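You operate a simulated robot arm through the tools that you are given. There is no shell and no other tool. Be economical: measure what you need, move in short steps, check, and stop when the job is done.

The job below is to be done with a simulated two-armed robot. You get a single attempt, and the scene is never put back.

Task
Sleeve both long bars, then shut the black one in the yellow drawer.
Fine: sleeves out over the lug joints; the other long bar ends on its rests. Where these are worked on the way, their far stop is far enough and under half their travel is too little: yellow drawer.

It is judged by the outcome, as a careful person would: the job done as asked, and still so three seconds after it is handed in. It fails if anything else is knocked over, pushed out of place, dropped, spilled or broken.

Robot
Two 7-joint arms with two-finger parallel grippers on one trunk, on a base that drives. Base frame: it is fixed to the floor where the robot stands at the start and does not move with it; the origin is under the middle of the robot, x ahead of it, y to its left, z up. Lengths are in m, angles in rad, forces in N, time in s.
The left shoulder is at the start at [0.07, 0.133, 1.301], the right one opposite. With the tool pointing down near the work surface each hand reaches from about 0.18 to 0.64 m from the robot's upright axis, wherever it stands, measured 20 degrees to its own side. Places, roughly: black palm pad [0.5, -0.6, 0.9]; cream flap [0.7, -1.4, 1]; end stop knob [0.4, -1.4, 0.9]; lift stand deck [0.6, -1.9, 0.9]; lift stand knob [0.4, -2, 0.9]; orange bracket [0.4, -1.9, 1]; orange flap [0.7, -1.2, 1]; ram board switch [0.7, -0.6, 0.9]; screw clamp jaw [0.5, -1.2, 1]; screw clamp knob [0.5, -1.2, 1]; small grey block [0.6, -0.8, 0.9]; small yellow jaw [0.6, -1.4, 0.9]; teal prop [0.4, -1.8, 0.9]; white end stop [0.5, -1.4, 0.9]; white palm pad [0.5, -0.9, 0.9]; yellow drawer [0.5, -0.3, 0.9]. Payload 1.57 kg a hand.
Tool frame (each hand has its own): the origin (TCP) lies between the finger pads and is the grasp point; the fingertips stand 0.03 m ahead of it; z points along the fingers, y is the line along which they close. Largest opening 0.08 m; finger width 0.017, thickness 0.012; the body of the gripper, 0.04 by 0.082 m, starts 0.08 m behind the TCP.
Orientation is that of the tool frame in the base frame, as a unit quaternion [w, x, y, z]. With the fingers straight down and closing along the base's y, the tool's x points along the base's -x, its y along +y and its z along -z.

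Tools
- The arms move only by the tool drive_tool. It takes "left_targets", "right_targets" or both (then of equal length, played together; a hand with none holds still); each is a list of rows, each an object of numbers (a shift or turn left out is 0, a gripper value left out holds the last): "dx", "dy", "dz": the shift along the base's x, y, z in units of 250 mm (1.0 is 250 mm); "ax", "ay", "az": the turn, a rotation vector about the base's x, y, z in units of 180 degrees (1.0 is 180 degrees); "fingers": the closure in counts, from 0 (fully open) to 255 (shut). In form: [{"dx": .., "dy": .., "dz": .., "ax": .., "ay": .., "az": .., "fingers": ..}, ...]. A call has 1 to 20 rows; each row is the pose to reach, as a shift and turn from the pose commanded when the call began. A call with a number of a shift or a turn outside -1 to 1 is refused whole. A row lasts 0.2 s, in which the tool goes at most 0.05 m and 0.15 rad; a call with a longer step from one row to the next is refused whole, and so is a gripper value outside its range. Where a pose cannot be reached the arm comes as near as it can. A force on the tool above 40 N (or 10 N above the force at the start of the call, whichever is more), or a blocked arm, ends the call early, and 0.2 s more pass. Each finger travels about 0.153 m/s and halts on what it meets, pressing with about 27 N; the grip force reading is that of the motor and also rises with nothing between the fingers. The clock runs only during rows and for 0.2 s after the last one: add rows that repeat a pose to give the fingers time. The reply holds the time, the measured pose of the TCP, the force on the tool along the base axes, the opening and the grip force, in the units named above and with some noise, with the torque about the TCP (base axes, N m) and any sound that the robot's microphone picked up, and new pictures: "views" is both (left out), scene, wrist or none (wrist: the cameras of the hands that moved).
- Cameras (640 x 400 px; columns grow to the right, rows downward): "scene" is now at [0.1121, -0.0421, 1.5167]; the picture's right is [-0.63, -0.78, 0.00], its down [-0.59, 0.48, -0.65] and it looks along [0.50, -0.41, -0.76] (base axes); focal length 270 px, centre (320, 200). "left" rides on the left gripper at [0.072, 0.007, -0.122] in its tool frame; the picture's right is [-0.09, 1.00, 0.00], its down [-0.84, -0.08, -0.54] and it looks along [-0.54, -0.05, 0.84] (tool axes); focal length 238 px, centre (320, 200). "right" rides on the right gripper at [0.072, -0.007, -0.122] in its tool frame; the picture's right is [0.09, 1.00, 0.00], its down [-0.84, 0.08, -0.54] and it looks along [-0.54, 0.05, 0.84] (tool axes); focal length 238 px, centre (320, 200). There is no depth. A picture from a camera that has moved, and an enlarged one, comes with that camera's place and axes in the base frame and with its lens. The place of the scene camera against the robot may be out by one fixed shift of up to 0.018 m in any direction.
- move_column(by): slides the trunk up (or, below 0, down) by that many m; the arms and the scene camera ride with it, the base frame stays. It gives what a move gives, with no picture.
- roll_base(legs): drives the robot by 1 to 6 legs, each [ahead, left, turn to the left] in m, m and rad, along the robot's own axes; the way and the turn of a leg run together, so that a leg with both is an arc; at most 1.5 m and 3.142 rad a leg. The arms and the cameras ride along, it lands a little off, and it stops where it bumps. It gives what a move gives, and a new picture of the scene camera.
- turn_head(pan, tilt): turns the head with the scene camera to pan (to the left, within 1.501 rad either way) and tilt (down, from -0.506 to 1.204), counted from straight ahead of the robot. It gives what a move gives, and a new picture of the scene camera.
- zoom(camera, box): a new picture of the part [left, top, right, bottom] of that camera's present view, enlarged. The clock stands still meanwhile.
- job_done(): hands the job in; it is judged then, once.

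Go step by step. Nothing tells you exact positions but the pictures and the camera data: compare them with the known pose of the tool, close in by small moves and look again before you grip or let go. The budget is 120 turns and 260 pictures, counting those below and the enlarged ones. Unless the task says otherwise, let go and move clear before handing in, and close with one line.

The tools are called after ">>>" as name(argument=value, ...) on one line, values as JSON. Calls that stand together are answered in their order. drive_tool: Moves the arms, as the interface text tells. Its arguments: {"type":"object","properties":{"left_targets":{"type":"array","items":{"type":"object","properties":{"dx":{"type":"number"},"dy":{"type":"number"},"dz":{"type":"number"},"ax":{"type":"number"},"ay":{"type":"number"},"az":{"type":"number"},"fingers":{"type":"number"}}}},"right_targets":{"type":"array","items":{"type":"object","properties":{"dx":{"type":"number"},"dy":{"type":"number"},"dz":{"type":"number"},"ax":{"type":"number"},"ay":{"type":"number"},"az":{"type":"number"},"fingers":{"type":"number"}}}},"views":{"type":"string","enum":["both","scene","wrist","none"]}},"required":[]} The other tools are called the same way: move_column (by) slides the trunk up or down; roll_base (legs) drives the base; turn_head (pan, tilt) turns the head that bears the scene camera; zoom (camera, box) takes an enlarged picture of a part of a camera's view; job_done () hands the job in.

At the start:

```text
clock: 0.0
left_ee_pos: [0.3861, -0.0539, 1.1998]
left_orientation: [0.0, 0.0, 1.0, 0.0]
left_ft_force: [-0.3, 0.1, 0.1]
left_wrist_torque: [-0.01, -0.02, 0.03]
left_opening: 0.08
left_grasp_force: 0.1
right_ee_pos: [0.3699, -0.3922, 1.1974]
right_orientation: [0.0, -0.001, 1.0, 0.0]
right_ft_force: [-0.6, 0.9, 0.3]
right_wrist_torque: [-0.01, 0.02, -0.01]
right_opening: 0.08
right_grasp_force: 0.1
trunk travel left (down, up): [-0.875, 0.065]
robot x, y, heading: [-0.0032, 0.0, 0.001]
head pan, tilt: [-0.681, 0.869]
```

scene: 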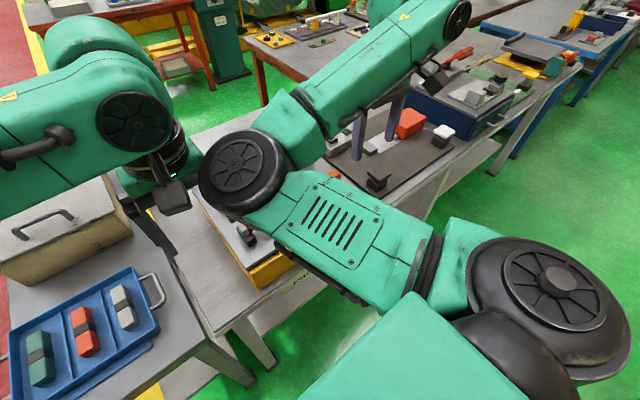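
right: 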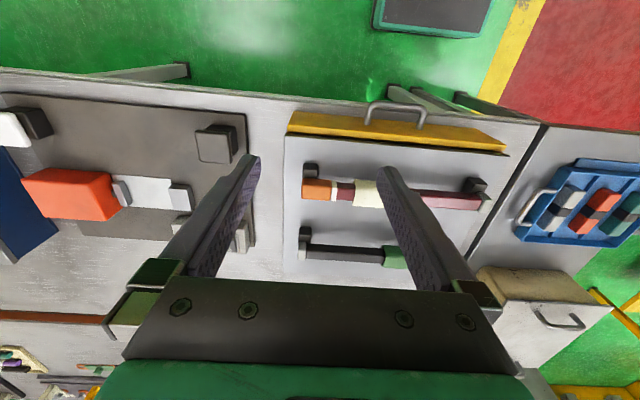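
left: 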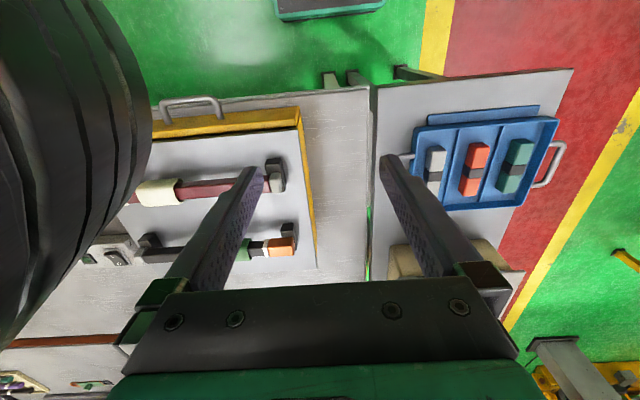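

I see the yellow drawer unit with two bars on rests on its top, each with a sleeve. I'll enlarge both wrist views to read the details.

>>> zoom(camera="right", box=[270, 90, 530, 290])

>>> zoom(camera="left", box=[70, 80, 330, 290])

>>> turn_head(pan=-1.2, tilt=0.6)

```text
2.00 times, centred on (400, 190) of right
camera zoom: at [0.298, -0.3998, 1.3183], right [-0.09, 1.0, 0.0], down [0.84, 0.08, 0.54], along [0.54, 0.05, -0.84], focal length 477 px, centre (160, 220)
```

zoom: 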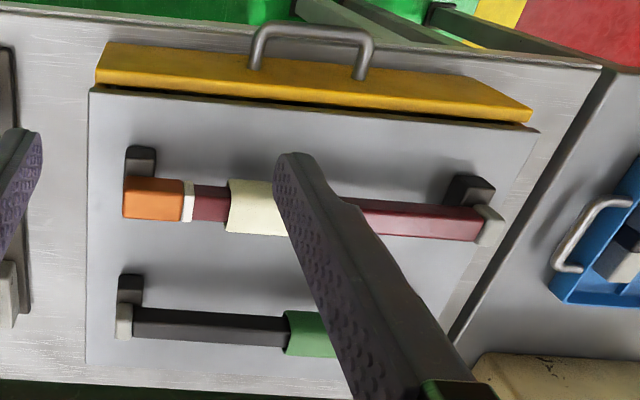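

```text
1.90 times, centred on (200, 185) of left
camera zoom: at [0.3123, -0.0455, 1.3209], right [0.09, 1.0, 0.0], down [0.84, -0.08, 0.54], along [0.54, -0.05, -0.84], focal length 454 px, centre (549, 229)
```

zoom: 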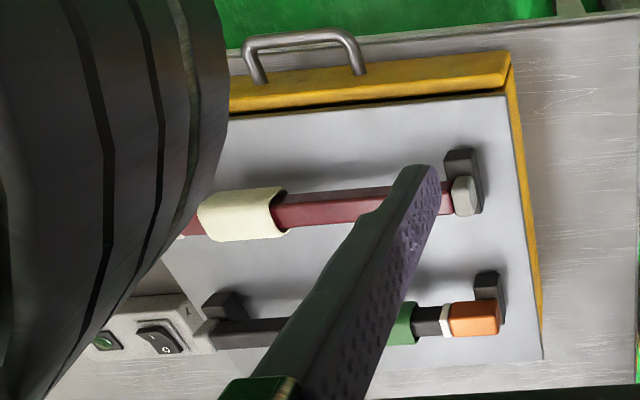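

```text
clock: 0.9
left_ee_pos: [0.3853, -0.0539, 1.1999]
left_orientation: [0.0, 0.0, 1.0, 0.0]
left_ft_force: [-0.2, 0.9, 0.2]
left_wrist_torque: [0.0, -0.01, -0.04]
left_opening: 0.0797
left_grasp_force: 0.1
right_ee_pos: [0.3711, -0.3921, 1.1961]
right_orientation: [0.0, 0.0, 1.0, 0.0]
right_ft_force: [0.2, 0.6, 0.8]
right_wrist_torque: [0.01, 0.0, 0.0]
right_opening: 0.0802
right_grasp_force: 0.1
trunk travel left (down, up): [-0.875, 0.065]
robot x, y, heading: [0.0031, 0.001, 0.001]
head pan, tilt: [-1.201, 0.6]
camera scene: at [0.0842, -0.0756, 1.539], right [-0.93, -0.36, 0.0], down [-0.2, 0.53, -0.82], along [0.3, -0.77, -0.57], focal length 270 px, centre (320, 200)
```

scene: 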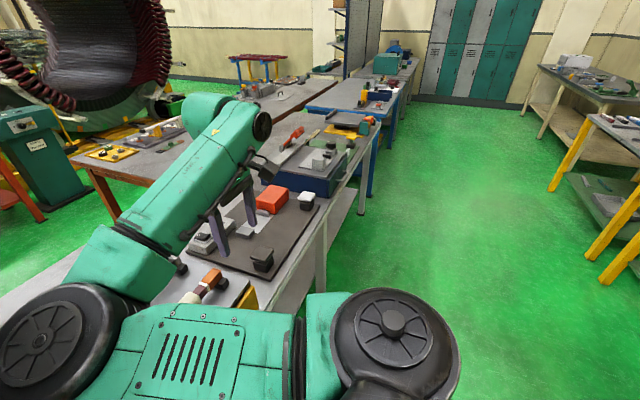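

The bars lie across the drawer unit (along y), the red one near x≈0.476, z≈1.01 and the black one farther. I'll move both hands apart to get a clear view.

>>> drive_tool(left_targets=[{"dy": 0.2}, {"dy": 0.4}, {"dy": 0.6}, {"dy": 0.8}, {"dy": 0.8}], right_targets=[{"dy": -0.2}, {"dy": -0.4}, {"dy": -0.6}, {"dy": -0.8}, {"dy": -0.8}], views="none")

>>> turn_head(pan=-0.6, tilt=0.95)

```text
clock: 2.1
left_ee_pos: [0.3876, 0.1473, 1.1976]
left_orientation: [0.001, 0.0, 1.0, 0.0]
left_ft_force: [0.8, 0.2, -0.5]
left_wrist_torque: [0.0, 0.05, 0.0]
left_opening: 0.0798
left_grasp_force: 0.0
right_ee_pos: [0.3692, -0.5937, 1.1969]
right_orientation: [0.001, 0.0, 1.0, 0.001]
right_ft_force: [-0.8, 0.7, 0.5]
right_wrist_torque: [-0.06, 0.03, -0.02]
right_opening: 0.08
right_grasp_force: 0.2
trunk travel left (down, up): [-0.875, 0.065]
robot x, y, heading: [-0.0034, 0.0016, 0.002]
head pan, tilt: [-1.201, 0.6]
```

```text
clock: 3.1
left_ee_pos: [0.386, 0.1481, 1.1994]
left_orientation: [-0.001, -0.001, 1.0, 0.0]
left_ft_force: [-0.2, 0.0, 1.2]
left_wrist_torque: [-0.04, -0.02, 0.0]
left_opening: 0.0802
left_grasp_force: 0.1
right_ee_pos: [0.3703, -0.5927, 1.1963]
right_orientation: [0.0, 0.0, 1.0, 0.0]
right_ft_force: [-0.7, 0.6, -0.5]
right_wrist_torque: [-0.02, 0.0, -0.01]
right_opening: 0.08
right_grasp_force: 0.1
trunk travel left (down, up): [-0.875, 0.065]
robot x, y, heading: [0.0017, 0.0012, 0.001]
head pan, tilt: [-0.6, 0.949]
camera scene: at [0.1118, -0.0346, 1.5107], right [-0.57, -0.82, 0.0], down [-0.67, 0.46, -0.58], along [0.48, -0.33, -0.81], focal length 270 px, centre (320, 200)
```

scene: 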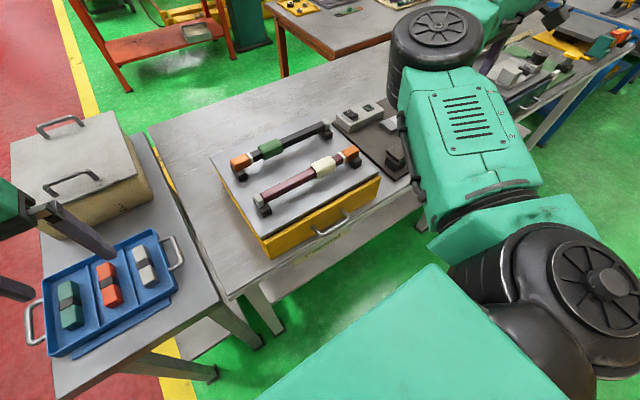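

Clear view now. Enlarging the drawer unit.

>>> zoom(camera="scene", box=[200, 95, 440, 270])

>>> zoom(camera="scene", box=[220, 110, 370, 220])

>>> zoom(camera="right", box=[320, 50, 640, 350])

>>> zoom(camera="left", box=[0, 50, 320, 350])

```text
2.29 times, centred on (320, 182) of scene
camera zoom: at [0.1118, -0.0346, 1.5107], right [-0.57, -0.82, 0.0], down [-0.67, 0.46, -0.58], along [0.48, -0.33, -0.81], focal length 617 px, centre (320, 240)
```

zoom: 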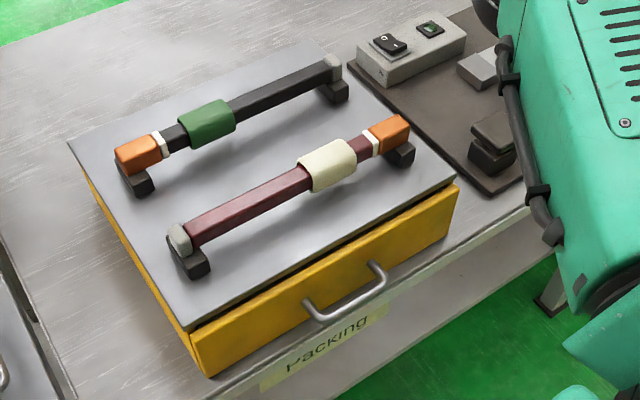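

```text
3.64 times, centred on (295, 165) of scene
camera zoom: at [0.1118, -0.0346, 1.5107], right [-0.57, -0.82, 0.0], down [-0.67, 0.46, -0.58], along [0.48, -0.33, -0.81], focal length 982 px, centre (411, 327)
```

zoom: 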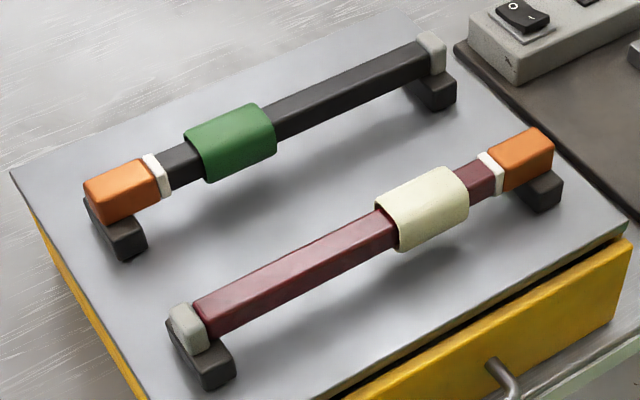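

```text
1.33 times, centred on (480, 200) of right
camera zoom: at [0.2975, -0.6002, 1.3179], right [-0.09, 1.0, 0.0], down [0.84, 0.08, 0.54], along [0.54, 0.05, -0.84], focal length 318 px, centre (107, 200)
```

zoom: 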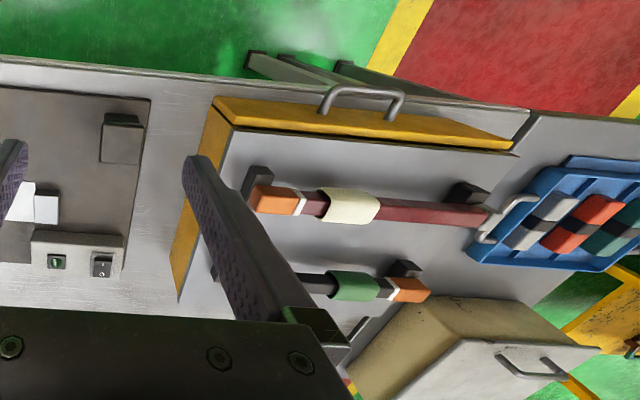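

```text
1.33 times, centred on (160, 200) of left
camera zoom: at [0.313, 0.1545, 1.3205], right [0.09, 1.0, 0.0], down [0.84, -0.08, 0.54], along [0.54, -0.05, -0.84], focal length 318 px, centre (533, 200)
```

zoom: 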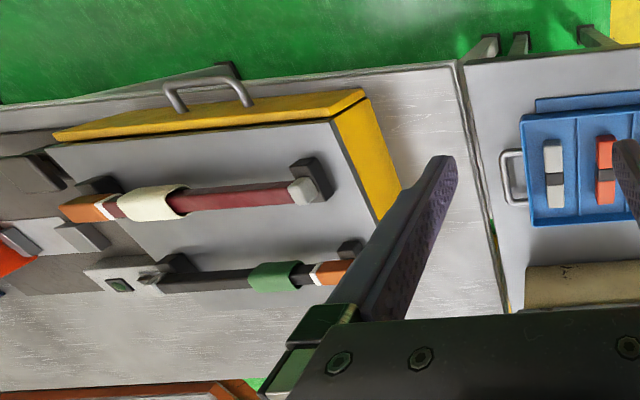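

Bars sit on dark rests; red bar: x≈0.477, z≈1.01, gray end y≈-0.126, orange lug y≈-0.388, cream sleeve y≈-0.305. Black bar: x≈0.602, lug at y≈-0.145, sleeve y≈-0.226; handle rod ≈(0.376,-0.266,0.906). I'll centre the robot on the unit and turn both hands to close along x.

>>> roll_base(legs=[[0, -0.25, 0]])

>>> drive_tool(left_targets=[{"az": -0.045}, {"az": -0.09}, {"az": -0.135}, {"az": -0.18}, {"az": -0.225}, {"az": -0.27}, {"az": -0.315}, {"az": -0.36}, {"az": -0.405}, {"az": -0.45}, {"az": -0.475}, {"az": -0.5}, {"az": -0.5}], right_targets=[{"az": 0.045}, {"az": 0.09}, {"az": 0.135}, {"az": 0.18}, {"az": 0.225}, {"az": 0.27}, {"az": 0.315}, {"az": 0.36}, {"az": 0.405}, {"az": 0.45}, {"az": 0.475}, {"az": 0.5}, {"az": 0.5}], views="both")

```text
clock: 5.0
left_ee_pos: [0.3863, -0.1019, 1.1983]
left_orientation: [-0.001, 0.0, 1.0, -0.001]
left_ft_force: [-0.1, 0.2, -0.5]
left_wrist_torque: [-0.03, -0.01, 0.01]
left_opening: 0.0799
left_grasp_force: 0.0
right_ee_pos: [0.3685, -0.8427, 1.1985]
right_orientation: [0.0, 0.001, 1.0, -0.001]
right_ft_force: [-0.1, 0.1, -0.8]
right_wrist_torque: [-0.03, 0.0, -0.03]
right_opening: 0.0801
right_grasp_force: 0.1
trunk travel left (down, up): [-0.875, 0.065]
robot x, y, heading: [-0.0013, -0.2514, 0.001]
head pan, tilt: [-0.6, 0.949]
camera scene: at [0.1119, -0.2828, 1.5107], right [-0.57, -0.82, 0.0], down [-0.67, 0.46, -0.58], along [0.48, -0.33, -0.81], focal length 270 px, centre (320, 200)
```

scene: 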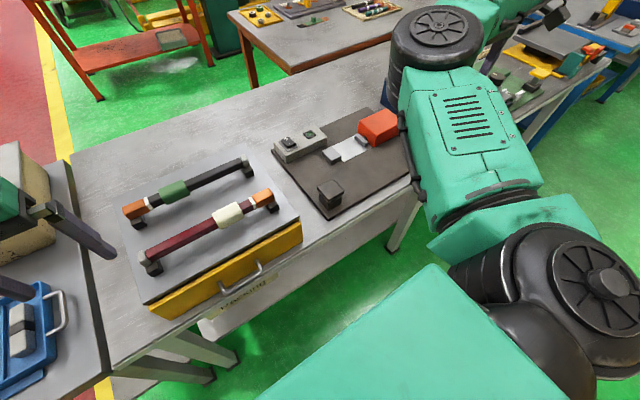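

```text
clock: 7.8
left_ee_pos: [0.3873, -0.1049, 1.1979]
left_orientation: [0.0, 0.708, 0.706, 0.0]
left_ft_force: [0.0, -0.2, 0.0]
left_wrist_torque: [-0.01, -0.02, 0.04]
left_opening: 0.0798
left_grasp_force: 0.0
right_ee_pos: [0.3697, -0.845, 1.1957]
right_orientation: [0.0, 0.708, -0.706, 0.0]
right_ft_force: [0.1, 0.3, 0.3]
right_wrist_torque: [-0.02, 0.02, -0.01]
right_opening: 0.0799
right_grasp_force: 0.2
trunk travel left (down, up): [-0.875, 0.065]
robot x, y, heading: [0.0012, -0.2542, 0.001]
head pan, tilt: [-0.6, 0.949]
camera scene: at [0.112, -0.2861, 1.5106], right [-0.57, -0.82, 0.0], down [-0.67, 0.46, -0.58], along [0.48, -0.33, -0.81], focal length 270 px, centre (320, 200)
camera right: at [0.376, -0.9171, 1.318], right [-1.0, -0.09, 0.0], down [-0.08, 0.84, 0.54], along [-0.05, 0.54, -0.84], focal length 238 px, centre (320, 200)
camera left: at [0.3918, -0.0319, 1.3203], right [1.0, -0.09, 0.0], down [-0.08, -0.84, 0.54], along [-0.05, -0.54, -0.84], focal length 238 px, centre (320, 200)
```

scene: 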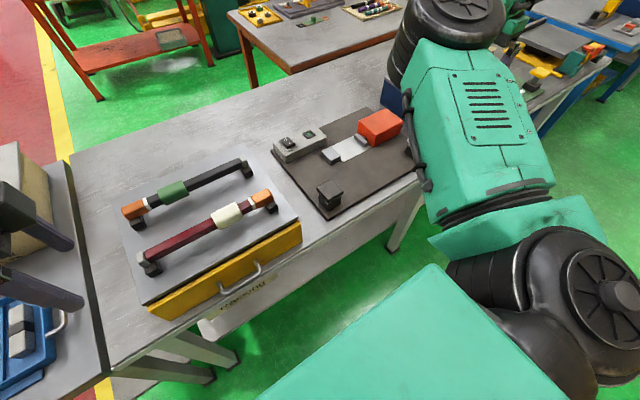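
right: 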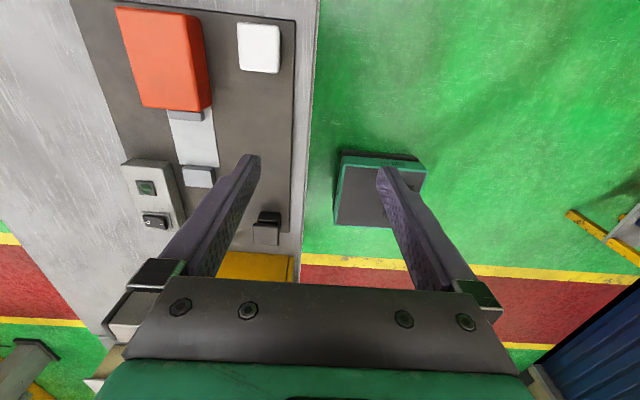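
left: 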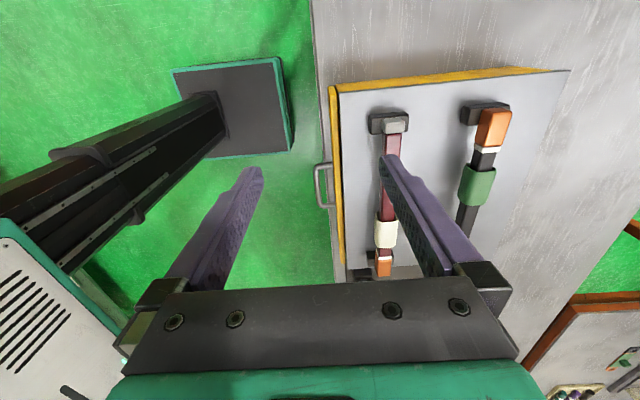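

Hands rotated well. Bringing the right hand in over the red bar's sleeve and the left over its gray half, staying high.

>>> drive_tool(right_targets=[{"dy": 0.19}, {"dy": 0.38}, {"dy": 0.57}, {"dy": 0.76}, {"dy": 0.95}, {"dy": 1.0}], views="none")

>>> drive_tool(right_targets=[{"dx": 0.08, "dy": 0.17}, {"dx": 0.16, "dy": 0.34}, {"dx": 0.24, "dy": 0.51}, {"dx": 0.32, "dy": 0.68}, {"dx": 0.4, "dy": 0.85}, {"dx": 0.43, "dy": 1.0}, {"dx": 0.43, "dy": 1.0}], left_targets=[{"dx": 0.08, "dy": -0.05}, {"dx": 0.16, "dy": -0.1}, {"dx": 0.24, "dy": -0.15}, {"dx": 0.32, "dy": -0.2}, {"dx": 0.36, "dy": -0.23}, {"dx": 0.36, "dy": -0.24}, {"dx": 0.36, "dy": -0.24}], views="both")

```text
clock: 9.2
left_ee_pos: [0.3862, -0.1059, 1.1988]
left_orientation: [-0.001, 0.707, 0.707, 0.0]
left_ft_force: [-0.7, -0.3, -0.9]
left_wrist_torque: [-0.03, -0.02, 0.02]
left_opening: 0.08
left_grasp_force: 0.1
right_ee_pos: [0.3693, -0.6372, 1.1982]
right_orientation: [-0.002, 0.707, -0.707, 0.0]
right_ft_force: [-0.8, -0.7, 0.2]
right_wrist_torque: [0.0, 0.03, 0.01]
right_opening: 0.0801
right_grasp_force: 0.1
right hand out of reach, approached as far as the arm can: row 5, 6
trunk travel left (down, up): [-0.875, 0.065]
robot x, y, heading: [0.0019, -0.2535, 0.002]
head pan, tilt: [-0.6, 0.949]
```

```text
clock: 10.8
left_ee_pos: [0.4768, -0.1642, 1.1982]
left_orientation: [0.0, 0.707, 0.707, 0.0]
left_ft_force: [0.2, 0.2, 0.3]
left_wrist_torque: [-0.01, -0.02, -0.03]
left_opening: 0.0798
left_grasp_force: 0.1
right_ee_pos: [0.583, -0.4015, 1.2062]
right_orientation: [0.0, -0.707, 0.707, 0.001]
right_ft_force: [-0.1, 1.6, -0.2]
right_wrist_torque: [0.02, 0.03, 0.0]
right_opening: 0.0797
right_grasp_force: 0.1
right hand out of reach, approached as far as the arm can: row 1, 2, 3, 4, 5, 6, 7
trunk travel left (down, up): [-0.875, 0.065]
robot x, y, heading: [-0.0025, -0.2534, -0.003]
head pan, tilt: [-0.6, 0.949]
camera scene: at [0.1127, -0.285, 1.5105], right [-0.57, -0.82, 0.0], down [-0.67, 0.46, -0.58], along [0.48, -0.33, -0.81], focal length 270 px, centre (320, 200)
camera right: at [0.5899, -0.4735, 1.3279], right [-1.0, -0.09, 0.0], down [-0.08, 0.84, 0.54], along [-0.05, 0.54, -0.84], focal length 238 px, centre (320, 200)
camera left: at [0.4822, -0.091, 1.3197], right [1.0, -0.09, 0.0], down [-0.08, -0.84, 0.54], along [-0.05, -0.54, -0.84], focal length 238 px, centre (320, 200)
```

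scene: 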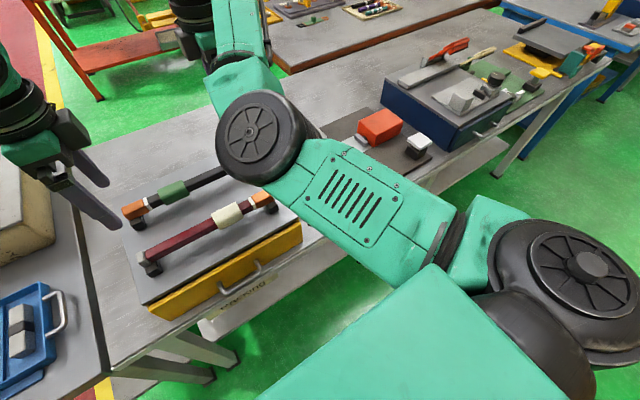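
right: 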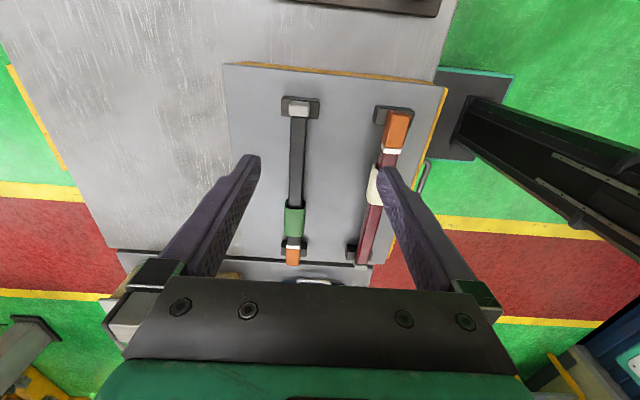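
left: 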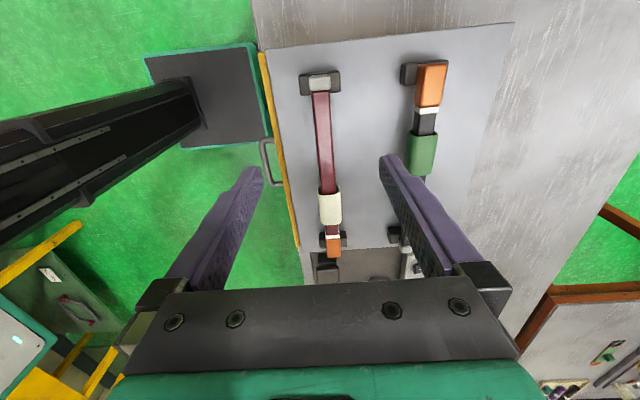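

The right hand stalled at (0.583,-0.40), near the black bar. I'll check how it responds with a small step before choosing.

>>> drive_tool(right_targets=[{"dx": 0.02}, {"dx": 0.04}, {"dx": 0.04}], views="none")

```text
clock: 11.6
left_ee_pos: [0.4763, -0.1651, 1.1983]
left_orientation: [0.0, 0.707, 0.707, 0.0]
left_ft_force: [-0.2, 0.2, 1.1]
left_wrist_torque: [0.0, -0.01, 0.02]
left_opening: 0.0798
left_grasp_force: 0.1
right_ee_pos: [0.5916, -0.4034, 1.2082]
right_orientation: [0.001, 0.707, -0.707, 0.0]
right_ft_force: [0.6, 0.0, -0.1]
right_wrist_torque: [0.01, 0.04, 0.01]
right_opening: 0.08
right_grasp_force: 0.1
trunk travel left (down, up): [-0.875, 0.065]
robot x, y, heading: [0.0005, -0.2488, 0.0]
head pan, tilt: [-0.6, 0.949]
```

Right hand responds here, so I'll do the black bar first: right hand holds its gray half, left hand takes the green sleeve. Moving both above, lowering partway.

>>> drive_tool(right_targets=[{"dx": 0.02, "dy": 0.05}, {"dx": 0.04, "dy": 0.1, "dz": -0.1}, {"dx": 0.056, "dy": 0.152, "dz": -0.2}, {"dx": 0.056, "dy": 0.152, "dz": -0.3}, {"dx": 0.056, "dy": 0.152, "dz": -0.4}, {"dx": 0.056, "dy": 0.152, "dz": -0.4}], left_targets=[{"dx": 0.13, "dy": -0.05}, {"dx": 0.26, "dy": -0.1, "dz": -0.05}, {"dx": 0.39, "dy": -0.15, "dz": -0.1}, {"dx": 0.516, "dy": -0.2, "dz": -0.2}, {"dx": 0.516, "dy": -0.24, "dz": -0.36}, {"dx": 0.516, "dy": -0.24, "dz": -0.36}], views="both")

```text
clock: 13.0
left_ee_pos: [0.588, -0.2156, 1.1142]
left_orientation: [0.0, 0.707, 0.707, 0.0]
left_ft_force: [0.3, -1.0, -0.5]
left_wrist_torque: [0.02, -0.02, -0.02]
left_opening: 0.0801
left_grasp_force: 0.1
left hand out of reach, approached as far as the arm can: row 4, 5, 6
right_ee_pos: [0.6058, -0.3657, 1.1054]
right_orientation: [0.001, 0.707, -0.707, 0.001]
right_ft_force: [0.6, 0.3, 0.0]
right_wrist_torque: [0.01, 0.01, -0.01]
right_opening: 0.0801
right_grasp_force: 0.0
trunk travel left (down, up): [-0.875, 0.065]
robot x, y, heading: [-0.0004, -0.2524, 0.002]
head pan, tilt: [-0.6, 0.949]
camera scene: at [0.1124, -0.2862, 1.5105], right [-0.57, -0.82, 0.0], down [-0.67, 0.46, -0.58], along [0.48, -0.33, -0.81], focal length 270 px, centre (320, 200)
camera right: at [0.6128, -0.4382, 1.2285], right [-1.0, -0.09, 0.0], down [-0.08, 0.84, 0.54], along [-0.05, 0.54, -0.84], focal length 238 px, centre (320, 200)
camera left: at [0.5934, -0.1435, 1.2349], right [1.0, -0.09, 0.0], down [-0.08, -0.84, 0.54], along [-0.05, -0.54, -0.84], focal length 238 px, centre (320, 200)
```

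scene: 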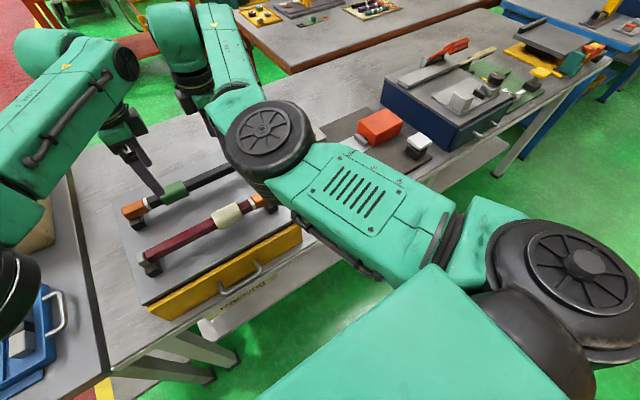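
right: 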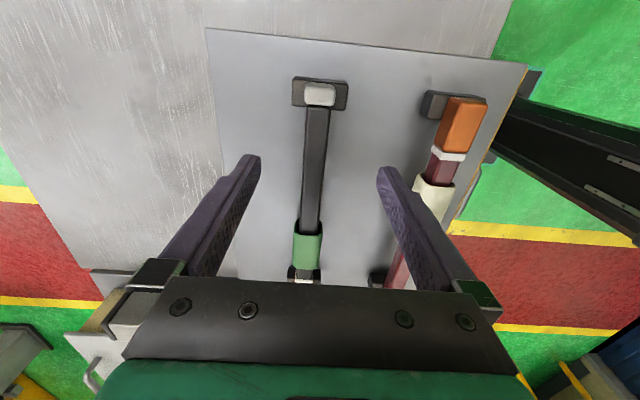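
left: 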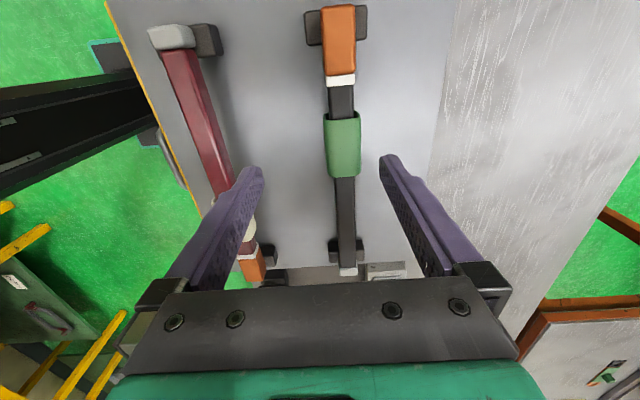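

Left is at its reach limit, so I'll drive the base 6 cm forward (hands are well above everything).

>>> roll_base(legs=[[0.06, 0, 0]])

```text
clock: 13.9
left_ee_pos: [0.6398, -0.2161, 1.119]
left_orientation: [0.002, 0.708, 0.707, 0.002]
left_ft_force: [-0.7, -0.3, -0.3]
left_wrist_torque: [0.02, -0.08, 0.01]
left_opening: 0.08
left_grasp_force: 0.2
right_ee_pos: [0.658, -0.3651, 1.1126]
right_orientation: [0.003, -0.707, 0.707, -0.003]
right_ft_force: [-0.1, 0.4, 0.0]
right_wrist_torque: [0.02, -0.09, -0.02]
right_opening: 0.0798
right_grasp_force: 0.0
trunk travel left (down, up): [-0.875, 0.065]
robot x, y, heading: [0.0573, -0.2512, 0.001]
head pan, tilt: [-0.6, 0.949]
camera scene: at [0.161, -0.2857, 1.5115], right [-0.57, -0.82, 0.0], down [-0.67, 0.46, -0.59], along [0.49, -0.33, -0.81], focal length 270 px, centre (320, 200)
```

scene: 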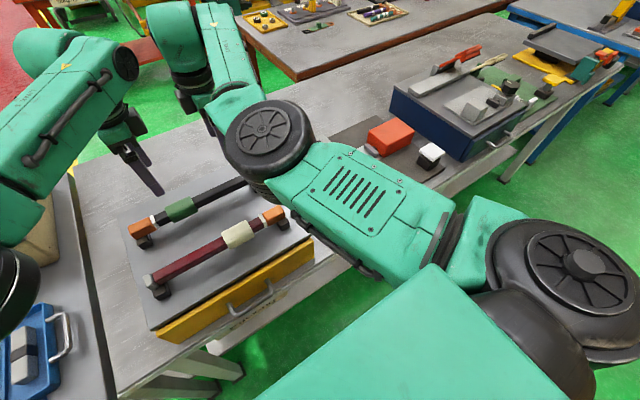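

Now shifting back over the bar and lowering to 1.06 to check alignment.

>>> drive_tool(right_targets=[{"dx": -0.1}, {"dx": -0.2}, {"dx": -0.2, "dz": -0.1}, {"dx": -0.2, "dz": -0.21}, {"dx": -0.2, "dz": -0.21}], left_targets=[{"dx": -0.06, "dy": -0.02}, {"dx": -0.128, "dy": -0.037}, {"dx": -0.128, "dy": -0.037, "dz": -0.12}, {"dx": -0.128, "dy": -0.037, "dz": -0.235}, {"dx": -0.128, "dy": -0.037, "dz": -0.235}], views="wrist")

```text
clock: 15.2
left_ee_pos: [0.6151, -0.2255, 1.0559]
left_orientation: [0.001, 0.707, 0.707, 0.001]
left_ft_force: [-0.8, 0.0, 0.6]
left_wrist_torque: [0.0, -0.01, -0.05]
left_opening: 0.0799
left_grasp_force: 0.1
right_ee_pos: [0.6126, -0.366, 1.0583]
right_orientation: [0.001, -0.707, 0.707, -0.001]
right_ft_force: [0.3, -0.3, 0.2]
right_wrist_torque: [-0.01, 0.0, 0.01]
right_opening: 0.0799
right_grasp_force: 0.1
right hand out of reach, approached as far as the arm can: row 1, 2
trunk travel left (down, up): [-0.875, 0.065]
robot x, y, heading: [0.0564, -0.2514, -0.001]
head pan, tilt: [-0.6, 0.949]
camera right: at [0.6197, -0.4387, 1.1778], right [-1.0, -0.09, 0.0], down [-0.08, 0.84, 0.54], along [-0.05, 0.54, -0.84], focal length 238 px, centre (320, 200)
camera left: at [0.6189, -0.1531, 1.1776], right [1.0, -0.09, 0.0], down [-0.08, -0.84, 0.54], along [-0.05, -0.54, -0.84], focal length 238 px, centre (320, 200)
```

right: 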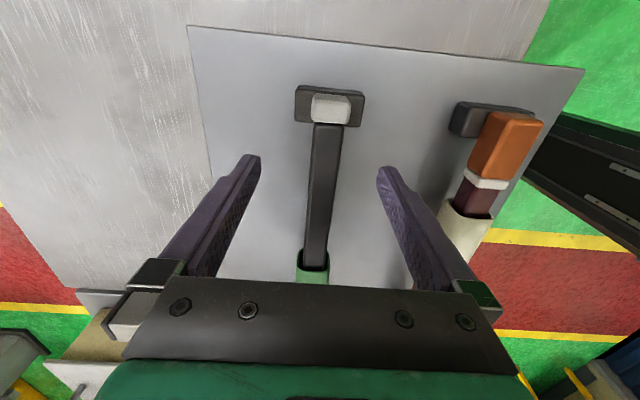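
left: 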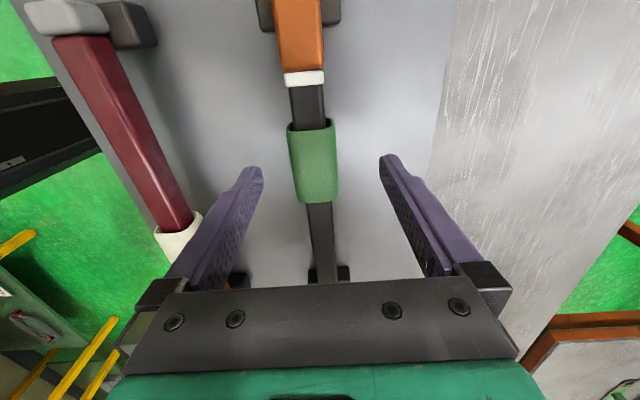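

Aligned within 5 mm. Lowering onto bar and sleeve, then closing both hands.

>>> drive_tool(right_targets=[{"dx": -0.018}, {"dx": -0.018, "dz": -0.09}, {"dx": -0.018, "dz": -0.185}, {"dx": -0.018, "dz": -0.185}, {"dx": -0.018, "dz": -0.185, "fingers": 255}, {"dx": -0.018, "dz": -0.185, "fingers": 255}, {"dx": -0.018, "dz": -0.185, "fingers": 255}, {"dx": -0.018, "dz": -0.185, "fingers": 255}], left_targets=[{"dx": -0.024, "dy": 0.01}, {"dx": -0.024, "dy": 0.01, "dz": -0.09}, {"dx": -0.024, "dy": 0.01, "dz": -0.176}, {"dx": -0.024, "dy": 0.01, "dz": -0.176}, {"dx": -0.024, "dy": 0.01, "dz": -0.176}, {"dx": -0.024, "dy": 0.01, "dz": -0.176, "fingers": 255}, {"dx": -0.024, "dy": 0.01, "dz": -0.176, "fingers": 255}, {"dx": -0.024, "dy": 0.01, "dz": -0.176, "fingers": 255}], views="wrist")

```text
clock: 16.9
left_ee_pos: [0.6105, -0.223, 1.0104]
left_orientation: [0.0, 0.707, 0.707, 0.001]
left_ft_force: [8.1, -3.1, -5.7]
left_wrist_torque: [0.15, -0.06, 0.58]
left_opening: 0.0347
left_grasp_force: 27.7
right_ee_pos: [0.6125, -0.3715, 1.0106]
right_orientation: [-0.001, -0.705, 0.71, -0.003]
right_ft_force: [-3.7, 1.5, 18.6]
right_wrist_torque: [0.49, 0.16, 0.54]
right_opening: 0.0222
right_grasp_force: 27.0
trunk travel left (down, up): [-0.875, 0.065]
robot x, y, heading: [0.0609, -0.2514, -0.005]
head pan, tilt: [-0.6, 0.949]
camera right: at [0.6172, -0.4429, 1.1326], right [-1.0, -0.09, 0.0], down [-0.08, 0.84, 0.54], along [-0.04, 0.53, -0.84], focal length 238 px, centre (320, 200)
camera left: at [0.6145, -0.1499, 1.133], right [1.0, -0.09, 0.0], down [-0.08, -0.84, 0.54], along [-0.05, -0.54, -0.84], focal length 238 px, centre (320, 200)
```

right: 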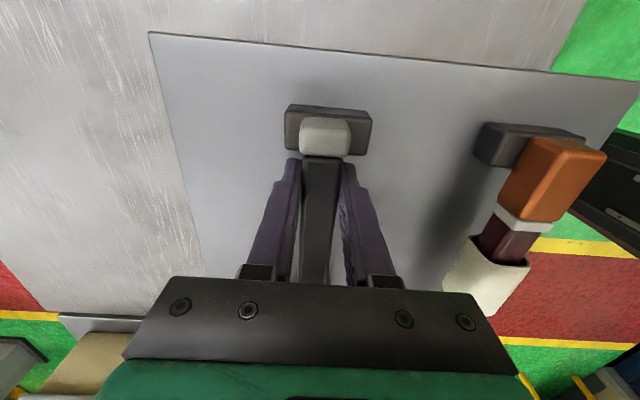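
left: 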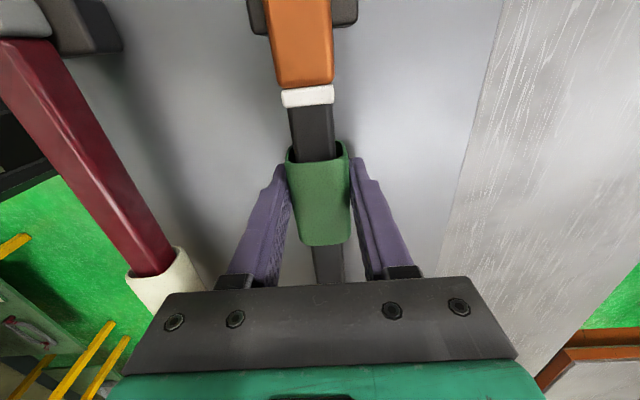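

Both grips hold (sleeve 34.7 mm, bar 22 mm). Sliding the green sleeve toward +y in slow steps.

>>> drive_tool(left_targets=[{"dy": 0.02}, {"dy": 0.04}, {"dy": 0.06}, {"dy": 0.08}, {"dy": 0.1}, {"dy": 0.12}, {"dy": 0.12}], views="wrist")

```text
clock: 18.6
left_ee_pos: [0.6089, -0.192, 1.0118]
left_orientation: [0.0, 0.708, 0.707, 0.0]
left_ft_force: [1.6, -1.6, -1.5]
left_wrist_torque: [-0.04, 0.08, 0.11]
left_opening: 0.0348
left_grasp_force: 26.3
right_ee_pos: [0.6112, -0.3716, 1.0103]
right_orientation: [-0.001, -0.705, 0.71, -0.004]
right_ft_force: [4.9, 0.9, 20.6]
right_wrist_torque: [-0.04, 0.1, 0.36]
right_opening: 0.022
right_grasp_force: 26.6
trunk travel left (down, up): [-0.875, 0.065]
robot x, y, heading: [0.0565, -0.252, 0.002]
head pan, tilt: [-0.6, 0.949]
camera left: at [0.6141, -0.1193, 1.1332], right [1.0, -0.09, 0.0], down [-0.08, -0.84, 0.54], along [-0.05, -0.54, -0.84], focal length 238 px, centre (320, 200)
```

left: 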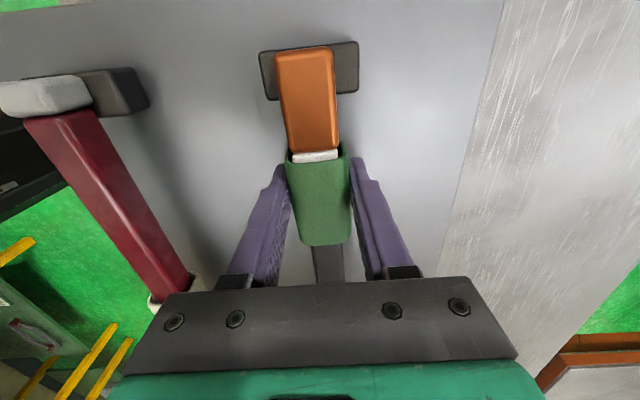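

The sleeve's mouth now reaches the white collar. Continuing another 30 mm to centre it over the joint.

>>> drive_tool(left_targets=[{"dy": 0.02}, {"dy": 0.04}, {"dy": 0.06}, {"dy": 0.08}, {"dy": 0.1}, {"dy": 0.12}, {"dy": 0.12}], views="wrist")

```text
clock: 20.1
left_ee_pos: [0.6096, -0.1657, 1.0138]
left_orientation: [0.002, 0.709, 0.705, -0.001]
left_ft_force: [3.7, -24.2, -0.7]
left_wrist_torque: [-0.01, 0.11, 0.31]
left_opening: 0.0344
left_grasp_force: 26.5
right_ee_pos: [0.6116, -0.3712, 1.0113]
right_orientation: [0.0, -0.705, 0.709, -0.003]
right_ft_force: [-1.6, 21.3, 14.3]
right_wrist_torque: [-0.07, 0.03, 0.46]
right_opening: 0.022
right_grasp_force: 27.1
trunk travel left (down, up): [-0.875, 0.065]
robot x, y, heading: [0.0611, -0.2521, -0.005]
head pan, tilt: [-0.6, 0.949]
camera left: at [0.6138, -0.0924, 1.1337], right [1.0, -0.1, 0.0], down [-0.08, -0.83, 0.55], along [-0.05, -0.54, -0.84], focal length 238 px, centre (320, 200)
```

left: 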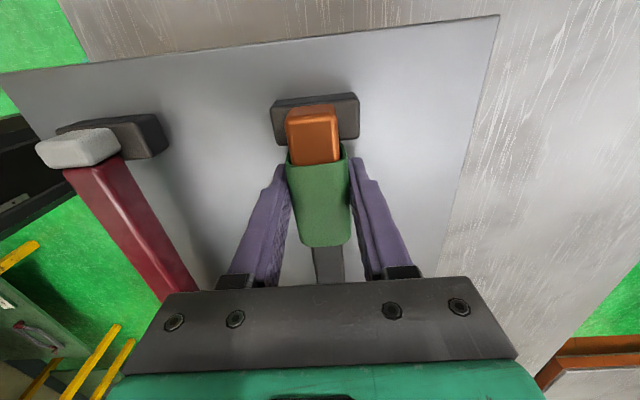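

Contact force of ~24 N means a stop has been reached; the white joint is covered with orange partly inside the sleeve. Releasing the left hand and lifting to look.

>>> drive_tool(left_targets=[{"dy": -0.015}, {"dy": -0.015, "fingers": 0}, {"dy": -0.015, "fingers": 0}, {"dy": -0.015, "fingers": 0, "dz": 0.15}, {"dy": -0.015, "dz": 0.3}, {"dy": -0.015, "dz": 0.3}], views="wrist")

>>> zoom(camera="scene", box=[110, 160, 310, 310])

>>> zoom(camera="left", box=[220, 0, 420, 250])

```text
clock: 21.6
left_ee_pos: [0.61, -0.1661, 1.087]
left_orientation: [0.001, 0.708, 0.706, 0.0]
left_ft_force: [-0.7, -0.3, -0.3]
left_wrist_torque: [-0.02, 0.04, -0.01]
left_opening: 0.0801
left_grasp_force: 0.0
right_ee_pos: [0.6108, -0.3724, 1.0102]
right_orientation: [-0.001, -0.704, 0.71, -0.004]
right_ft_force: [2.7, -3.0, 10.7]
right_wrist_torque: [-0.51, 0.12, 0.08]
right_opening: 0.0218
right_grasp_force: 27.0
trunk travel left (down, up): [-0.875, 0.065]
robot x, y, heading: [0.0619, -0.2535, 0.001]
head pan, tilt: [-0.6, 0.949]
camera left: at [0.6138, -0.0935, 1.2085], right [1.0, -0.09, 0.0], down [-0.08, -0.84, 0.54], along [-0.05, -0.54, -0.84], focal length 238 px, centre (320, 200)
```

left: 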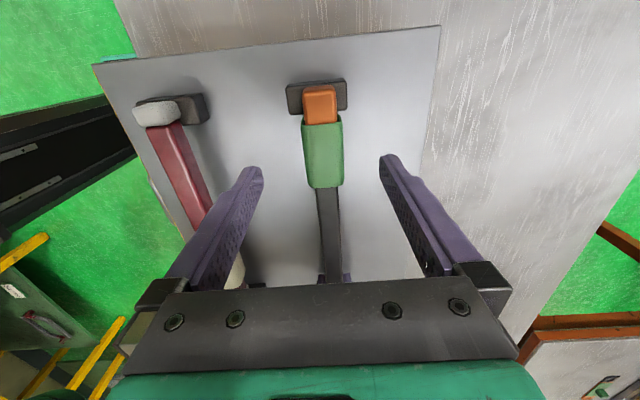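

```text
2.67 times, centred on (210, 235) of scene
camera zoom: at [0.17, -0.2862, 1.5108], right [-0.57, -0.82, 0.0], down [-0.67, 0.46, -0.58], along [0.48, -0.33, -0.81], focal length 720 px, centre (613, 107)
```

zoom: 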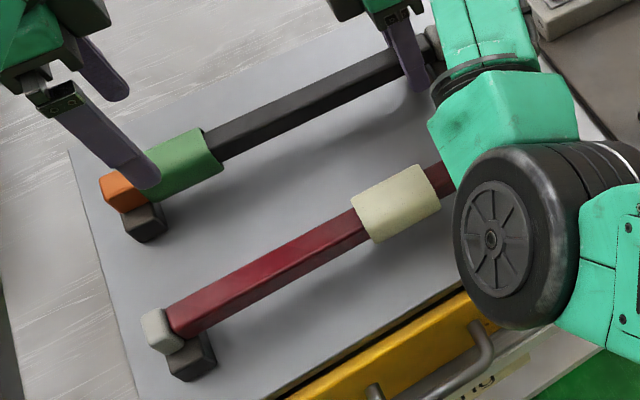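

```text
1.60 times, centred on (320, 125) of left
camera zoom: at [0.6138, -0.0935, 1.2085], right [1.0, -0.09, 0.0], down [-0.08, -0.84, 0.54], along [-0.05, -0.54, -0.84], focal length 381 px, centre (320, 320)
```

zoom: 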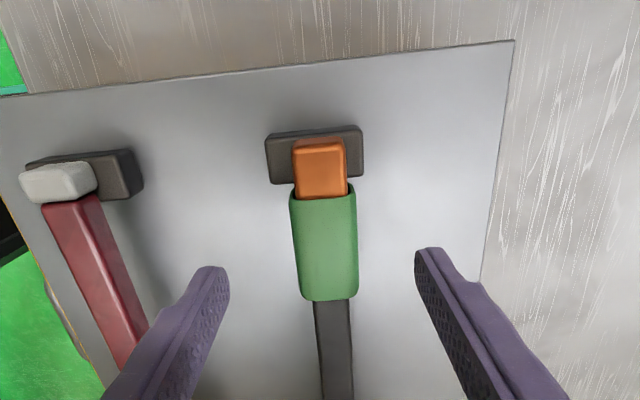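

Joint is covered cleanly. Releasing the right hand from the black bar, lifting, and moving right toward the cream sleeve at (0.477,-0.305).

>>> drive_tool(right_targets=[{"fingers": 0}, {"fingers": 0}, {"dz": 0.15}, {"dz": 0.3}, {"dz": 0.36}, {"dz": 0.36, "dx": -0.1, "dy": 0.05}, {"dz": 0.36, "dx": -0.2, "dy": 0.1}, {"dz": 0.36, "dx": -0.3, "dy": 0.15}, {"dz": 0.36, "dx": -0.4, "dy": 0.2}, {"dz": 0.36, "dx": -0.53, "dy": 0.26}, {"dz": 0.36, "dx": -0.53, "dy": 0.26}], left_targets=[{"dz": 0}, {"dz": 0.05}, {"dz": 0.05}, {"dz": 0.05}, {"dz": 0.05}, {"dz": 0.05, "dx": -0.1}, {"dz": 0.05, "dx": -0.2}, {"dz": 0.05, "dx": -0.3}, {"dz": 0.05, "dx": -0.4}, {"dz": 0.05, "dx": -0.52}, {"dz": 0.05, "dx": -0.52}], views="both")

```text
clock: 23.9
left_ee_pos: [0.4761, -0.1659, 1.0991]
left_orientation: [0.002, 0.708, 0.706, 0.001]
left_ft_force: [-0.8, -0.3, 0.2]
left_wrist_torque: [-0.01, -0.05, 0.0]
left_opening: 0.0799
left_grasp_force: 0.0
right_ee_pos: [0.5732, -0.3418, 1.0433]
right_orientation: [0.022, -0.682, 0.727, -0.076]
right_ft_force: [-3.8, -0.6, 7.6]
right_wrist_torque: [0.2, -0.49, 0.02]
right_opening: 0.0801
right_grasp_force: 0.1
right hand out of reach, approached as far as the arm can: row 4, 5, 6, 7, 8, 9, 10, 11
trunk travel left (down, up): [-0.875, 0.065]
robot x, y, heading: [0.061, -0.2481, -0.001]
head pan, tilt: [-0.6, 0.949]
stopped in row 11 (right hand): the force on the tool passed its limit at 81 N (the readings are from after the stop); the commanded pose is now the measured one
camera scene: at [0.1669, -0.286, 1.5109], right [-0.57, -0.82, 0.0], down [-0.67, 0.46, -0.58], along [0.48, -0.33, -0.81], focal length 270 px, centre (320, 200)
camera right: at [0.558, -0.4045, 1.1685], right [-0.99, -0.03, -0.13], down [-0.09, 0.88, 0.46], along [0.1, 0.47, -0.88], focal length 238 px, centre (320, 200)
camera left: at [0.4816, -0.0942, 1.2206], right [1.0, -0.09, 0.0], down [-0.08, -0.84, 0.54], along [-0.05, -0.54, -0.84], focal length 238 px, centre (320, 200)
```

scene: 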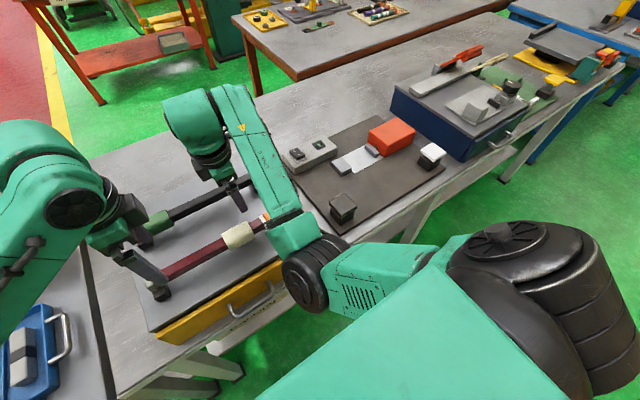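
right: 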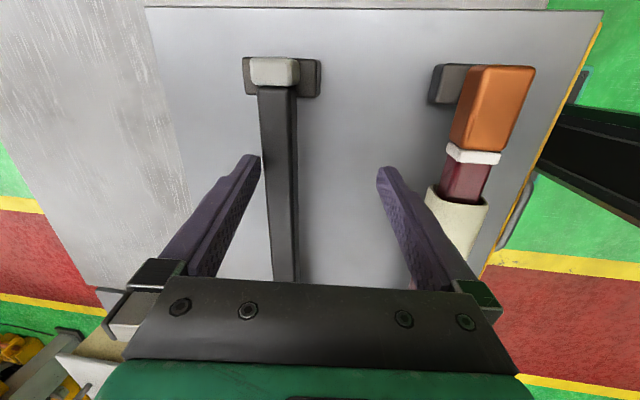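
left: 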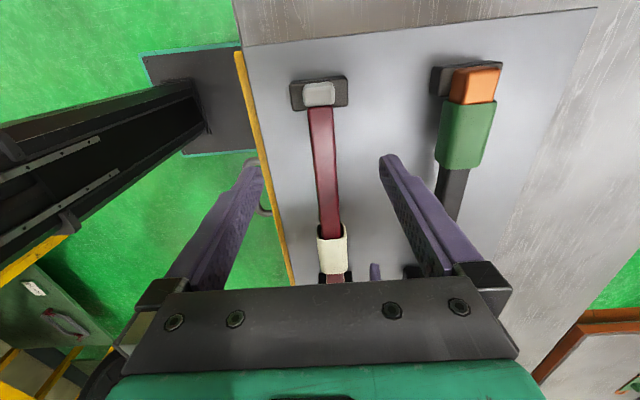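

The right arm ran into a joint limit and something pushed back; the bars still look to be on their rests. I'll raise the right hand straight up with a bit of +x, correcting its tilt, and look.

>>> drive_tool(right_targets=[{"dz": 0.08, "dx": 0.02}, {"dz": 0.16, "dx": 0.06, "ax": 0.008, "ay": 0.015, "az": 0.007}, {"dz": 0.26, "dx": 0.1, "dy": -0.06, "ax": 0.016, "ay": 0.03, "az": 0.014}, {"dz": 0.4, "dx": 0.13, "dy": -0.12, "ax": 0.024, "ay": 0.044, "az": 0.02}, {"dz": 0.55, "dx": 0.13, "dy": -0.18, "ax": 0.024, "ay": 0.044, "az": 0.02}, {"dz": 0.6, "dx": 0.13, "dy": -0.24, "ax": 0.024, "ay": 0.044, "az": 0.02}], views="both")

```text
clock: 25.2
left_ee_pos: [0.48, -0.1672, 1.0981]
left_orientation: [0.0, 0.707, 0.707, 0.0]
left_ft_force: [-0.7, 0.3, 0.1]
left_wrist_torque: [0.0, 0.0, 0.01]
left_opening: 0.0797
left_grasp_force: 0.0
right_ee_pos: [0.6426, -0.4041, 1.1909]
right_orientation: [0.0, 0.708, -0.706, -0.002]
right_ft_force: [-0.6, 0.3, -0.9]
right_wrist_torque: [0.01, -0.04, -0.04]
right_opening: 0.0799
right_grasp_force: 0.1
right hand out of reach, approached as far as the arm can: row 2, 3, 4, 5, 6
trunk travel left (down, up): [-0.875, 0.065]
robot x, y, heading: [0.0589, -0.2545, -0.002]
head pan, tilt: [-0.6, 0.949]
camera scene: at [0.1715, -0.2859, 1.5106], right [-0.57, -0.82, 0.0], down [-0.67, 0.46, -0.58], along [0.48, -0.33, -0.81], focal length 270 px, centre (320, 200)
camera right: at [0.6485, -0.4765, 1.3123], right [-1.0, -0.09, 0.0], down [-0.08, 0.84, 0.54], along [-0.05, 0.54, -0.84], focal length 238 px, centre (320, 200)
```

scene: 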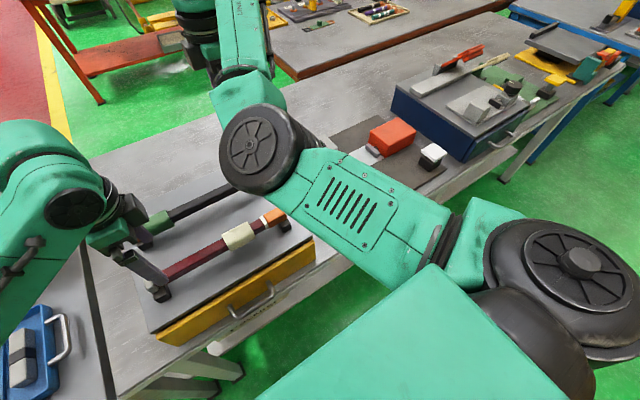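
right: 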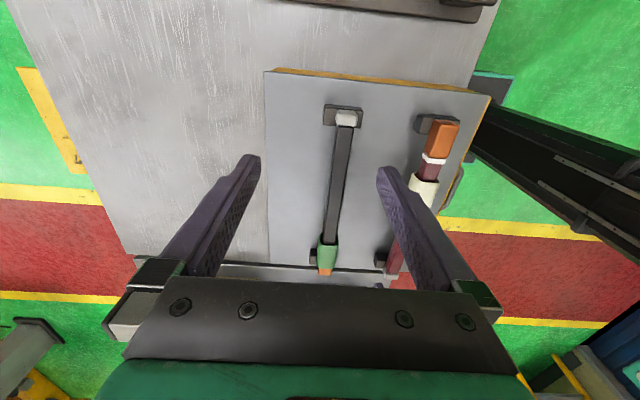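

Black bar is slightly skewed but still on both rests. Checking the details.

>>> zoom(camera="right", box=[260, 60, 500, 290])

>>> zoom(camera="left", box=[240, 20, 560, 290])

>>> zoom(camera="scene", box=[120, 170, 330, 350])

```text
1.74 times, centred on (380, 175) of right
camera zoom: at [0.6485, -0.4765, 1.3123], right [-1.0, -0.09, 0.0], down [-0.08, 0.84, 0.54], along [-0.05, 0.54, -0.84], focal length 414 px, centre (216, 244)
```

zoom: 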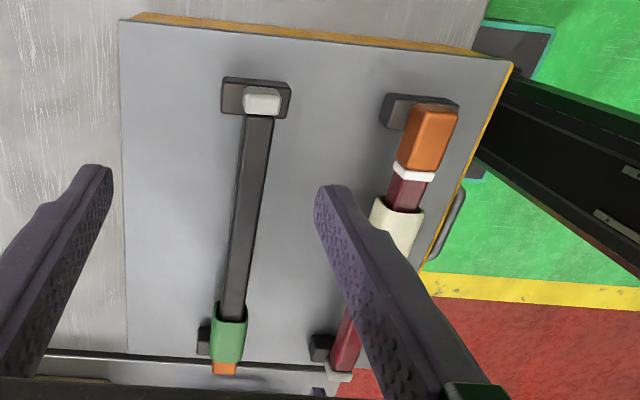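

```text
1.48 times, centred on (400, 155) of left
camera zoom: at [0.4853, -0.0941, 1.2191], right [1.0, -0.09, 0.0], down [-0.08, -0.84, 0.54], along [-0.05, -0.54, -0.84], focal length 353 px, centre (202, 267)
```

zoom: 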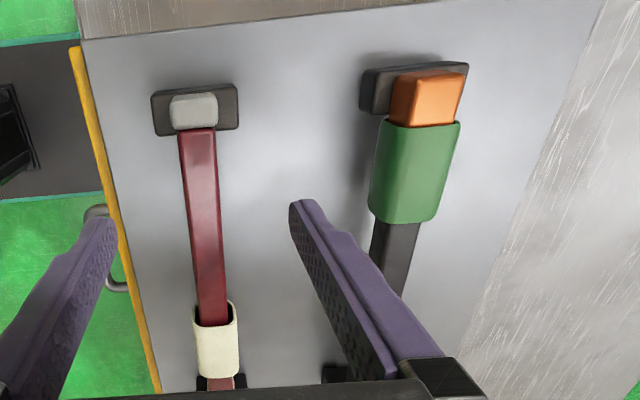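

```text
2.22 times, centred on (225, 260) of scene
camera zoom: at [0.1715, -0.2859, 1.5106], right [-0.57, -0.82, 0.0], down [-0.67, 0.46, -0.58], along [0.48, -0.33, -0.81], focal length 600 px, centre (531, 67)
```

zoom: 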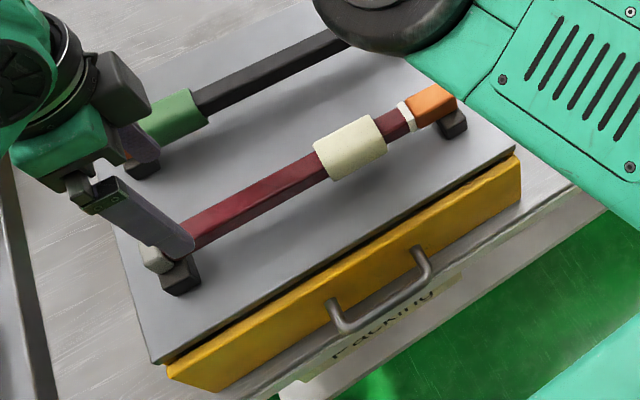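

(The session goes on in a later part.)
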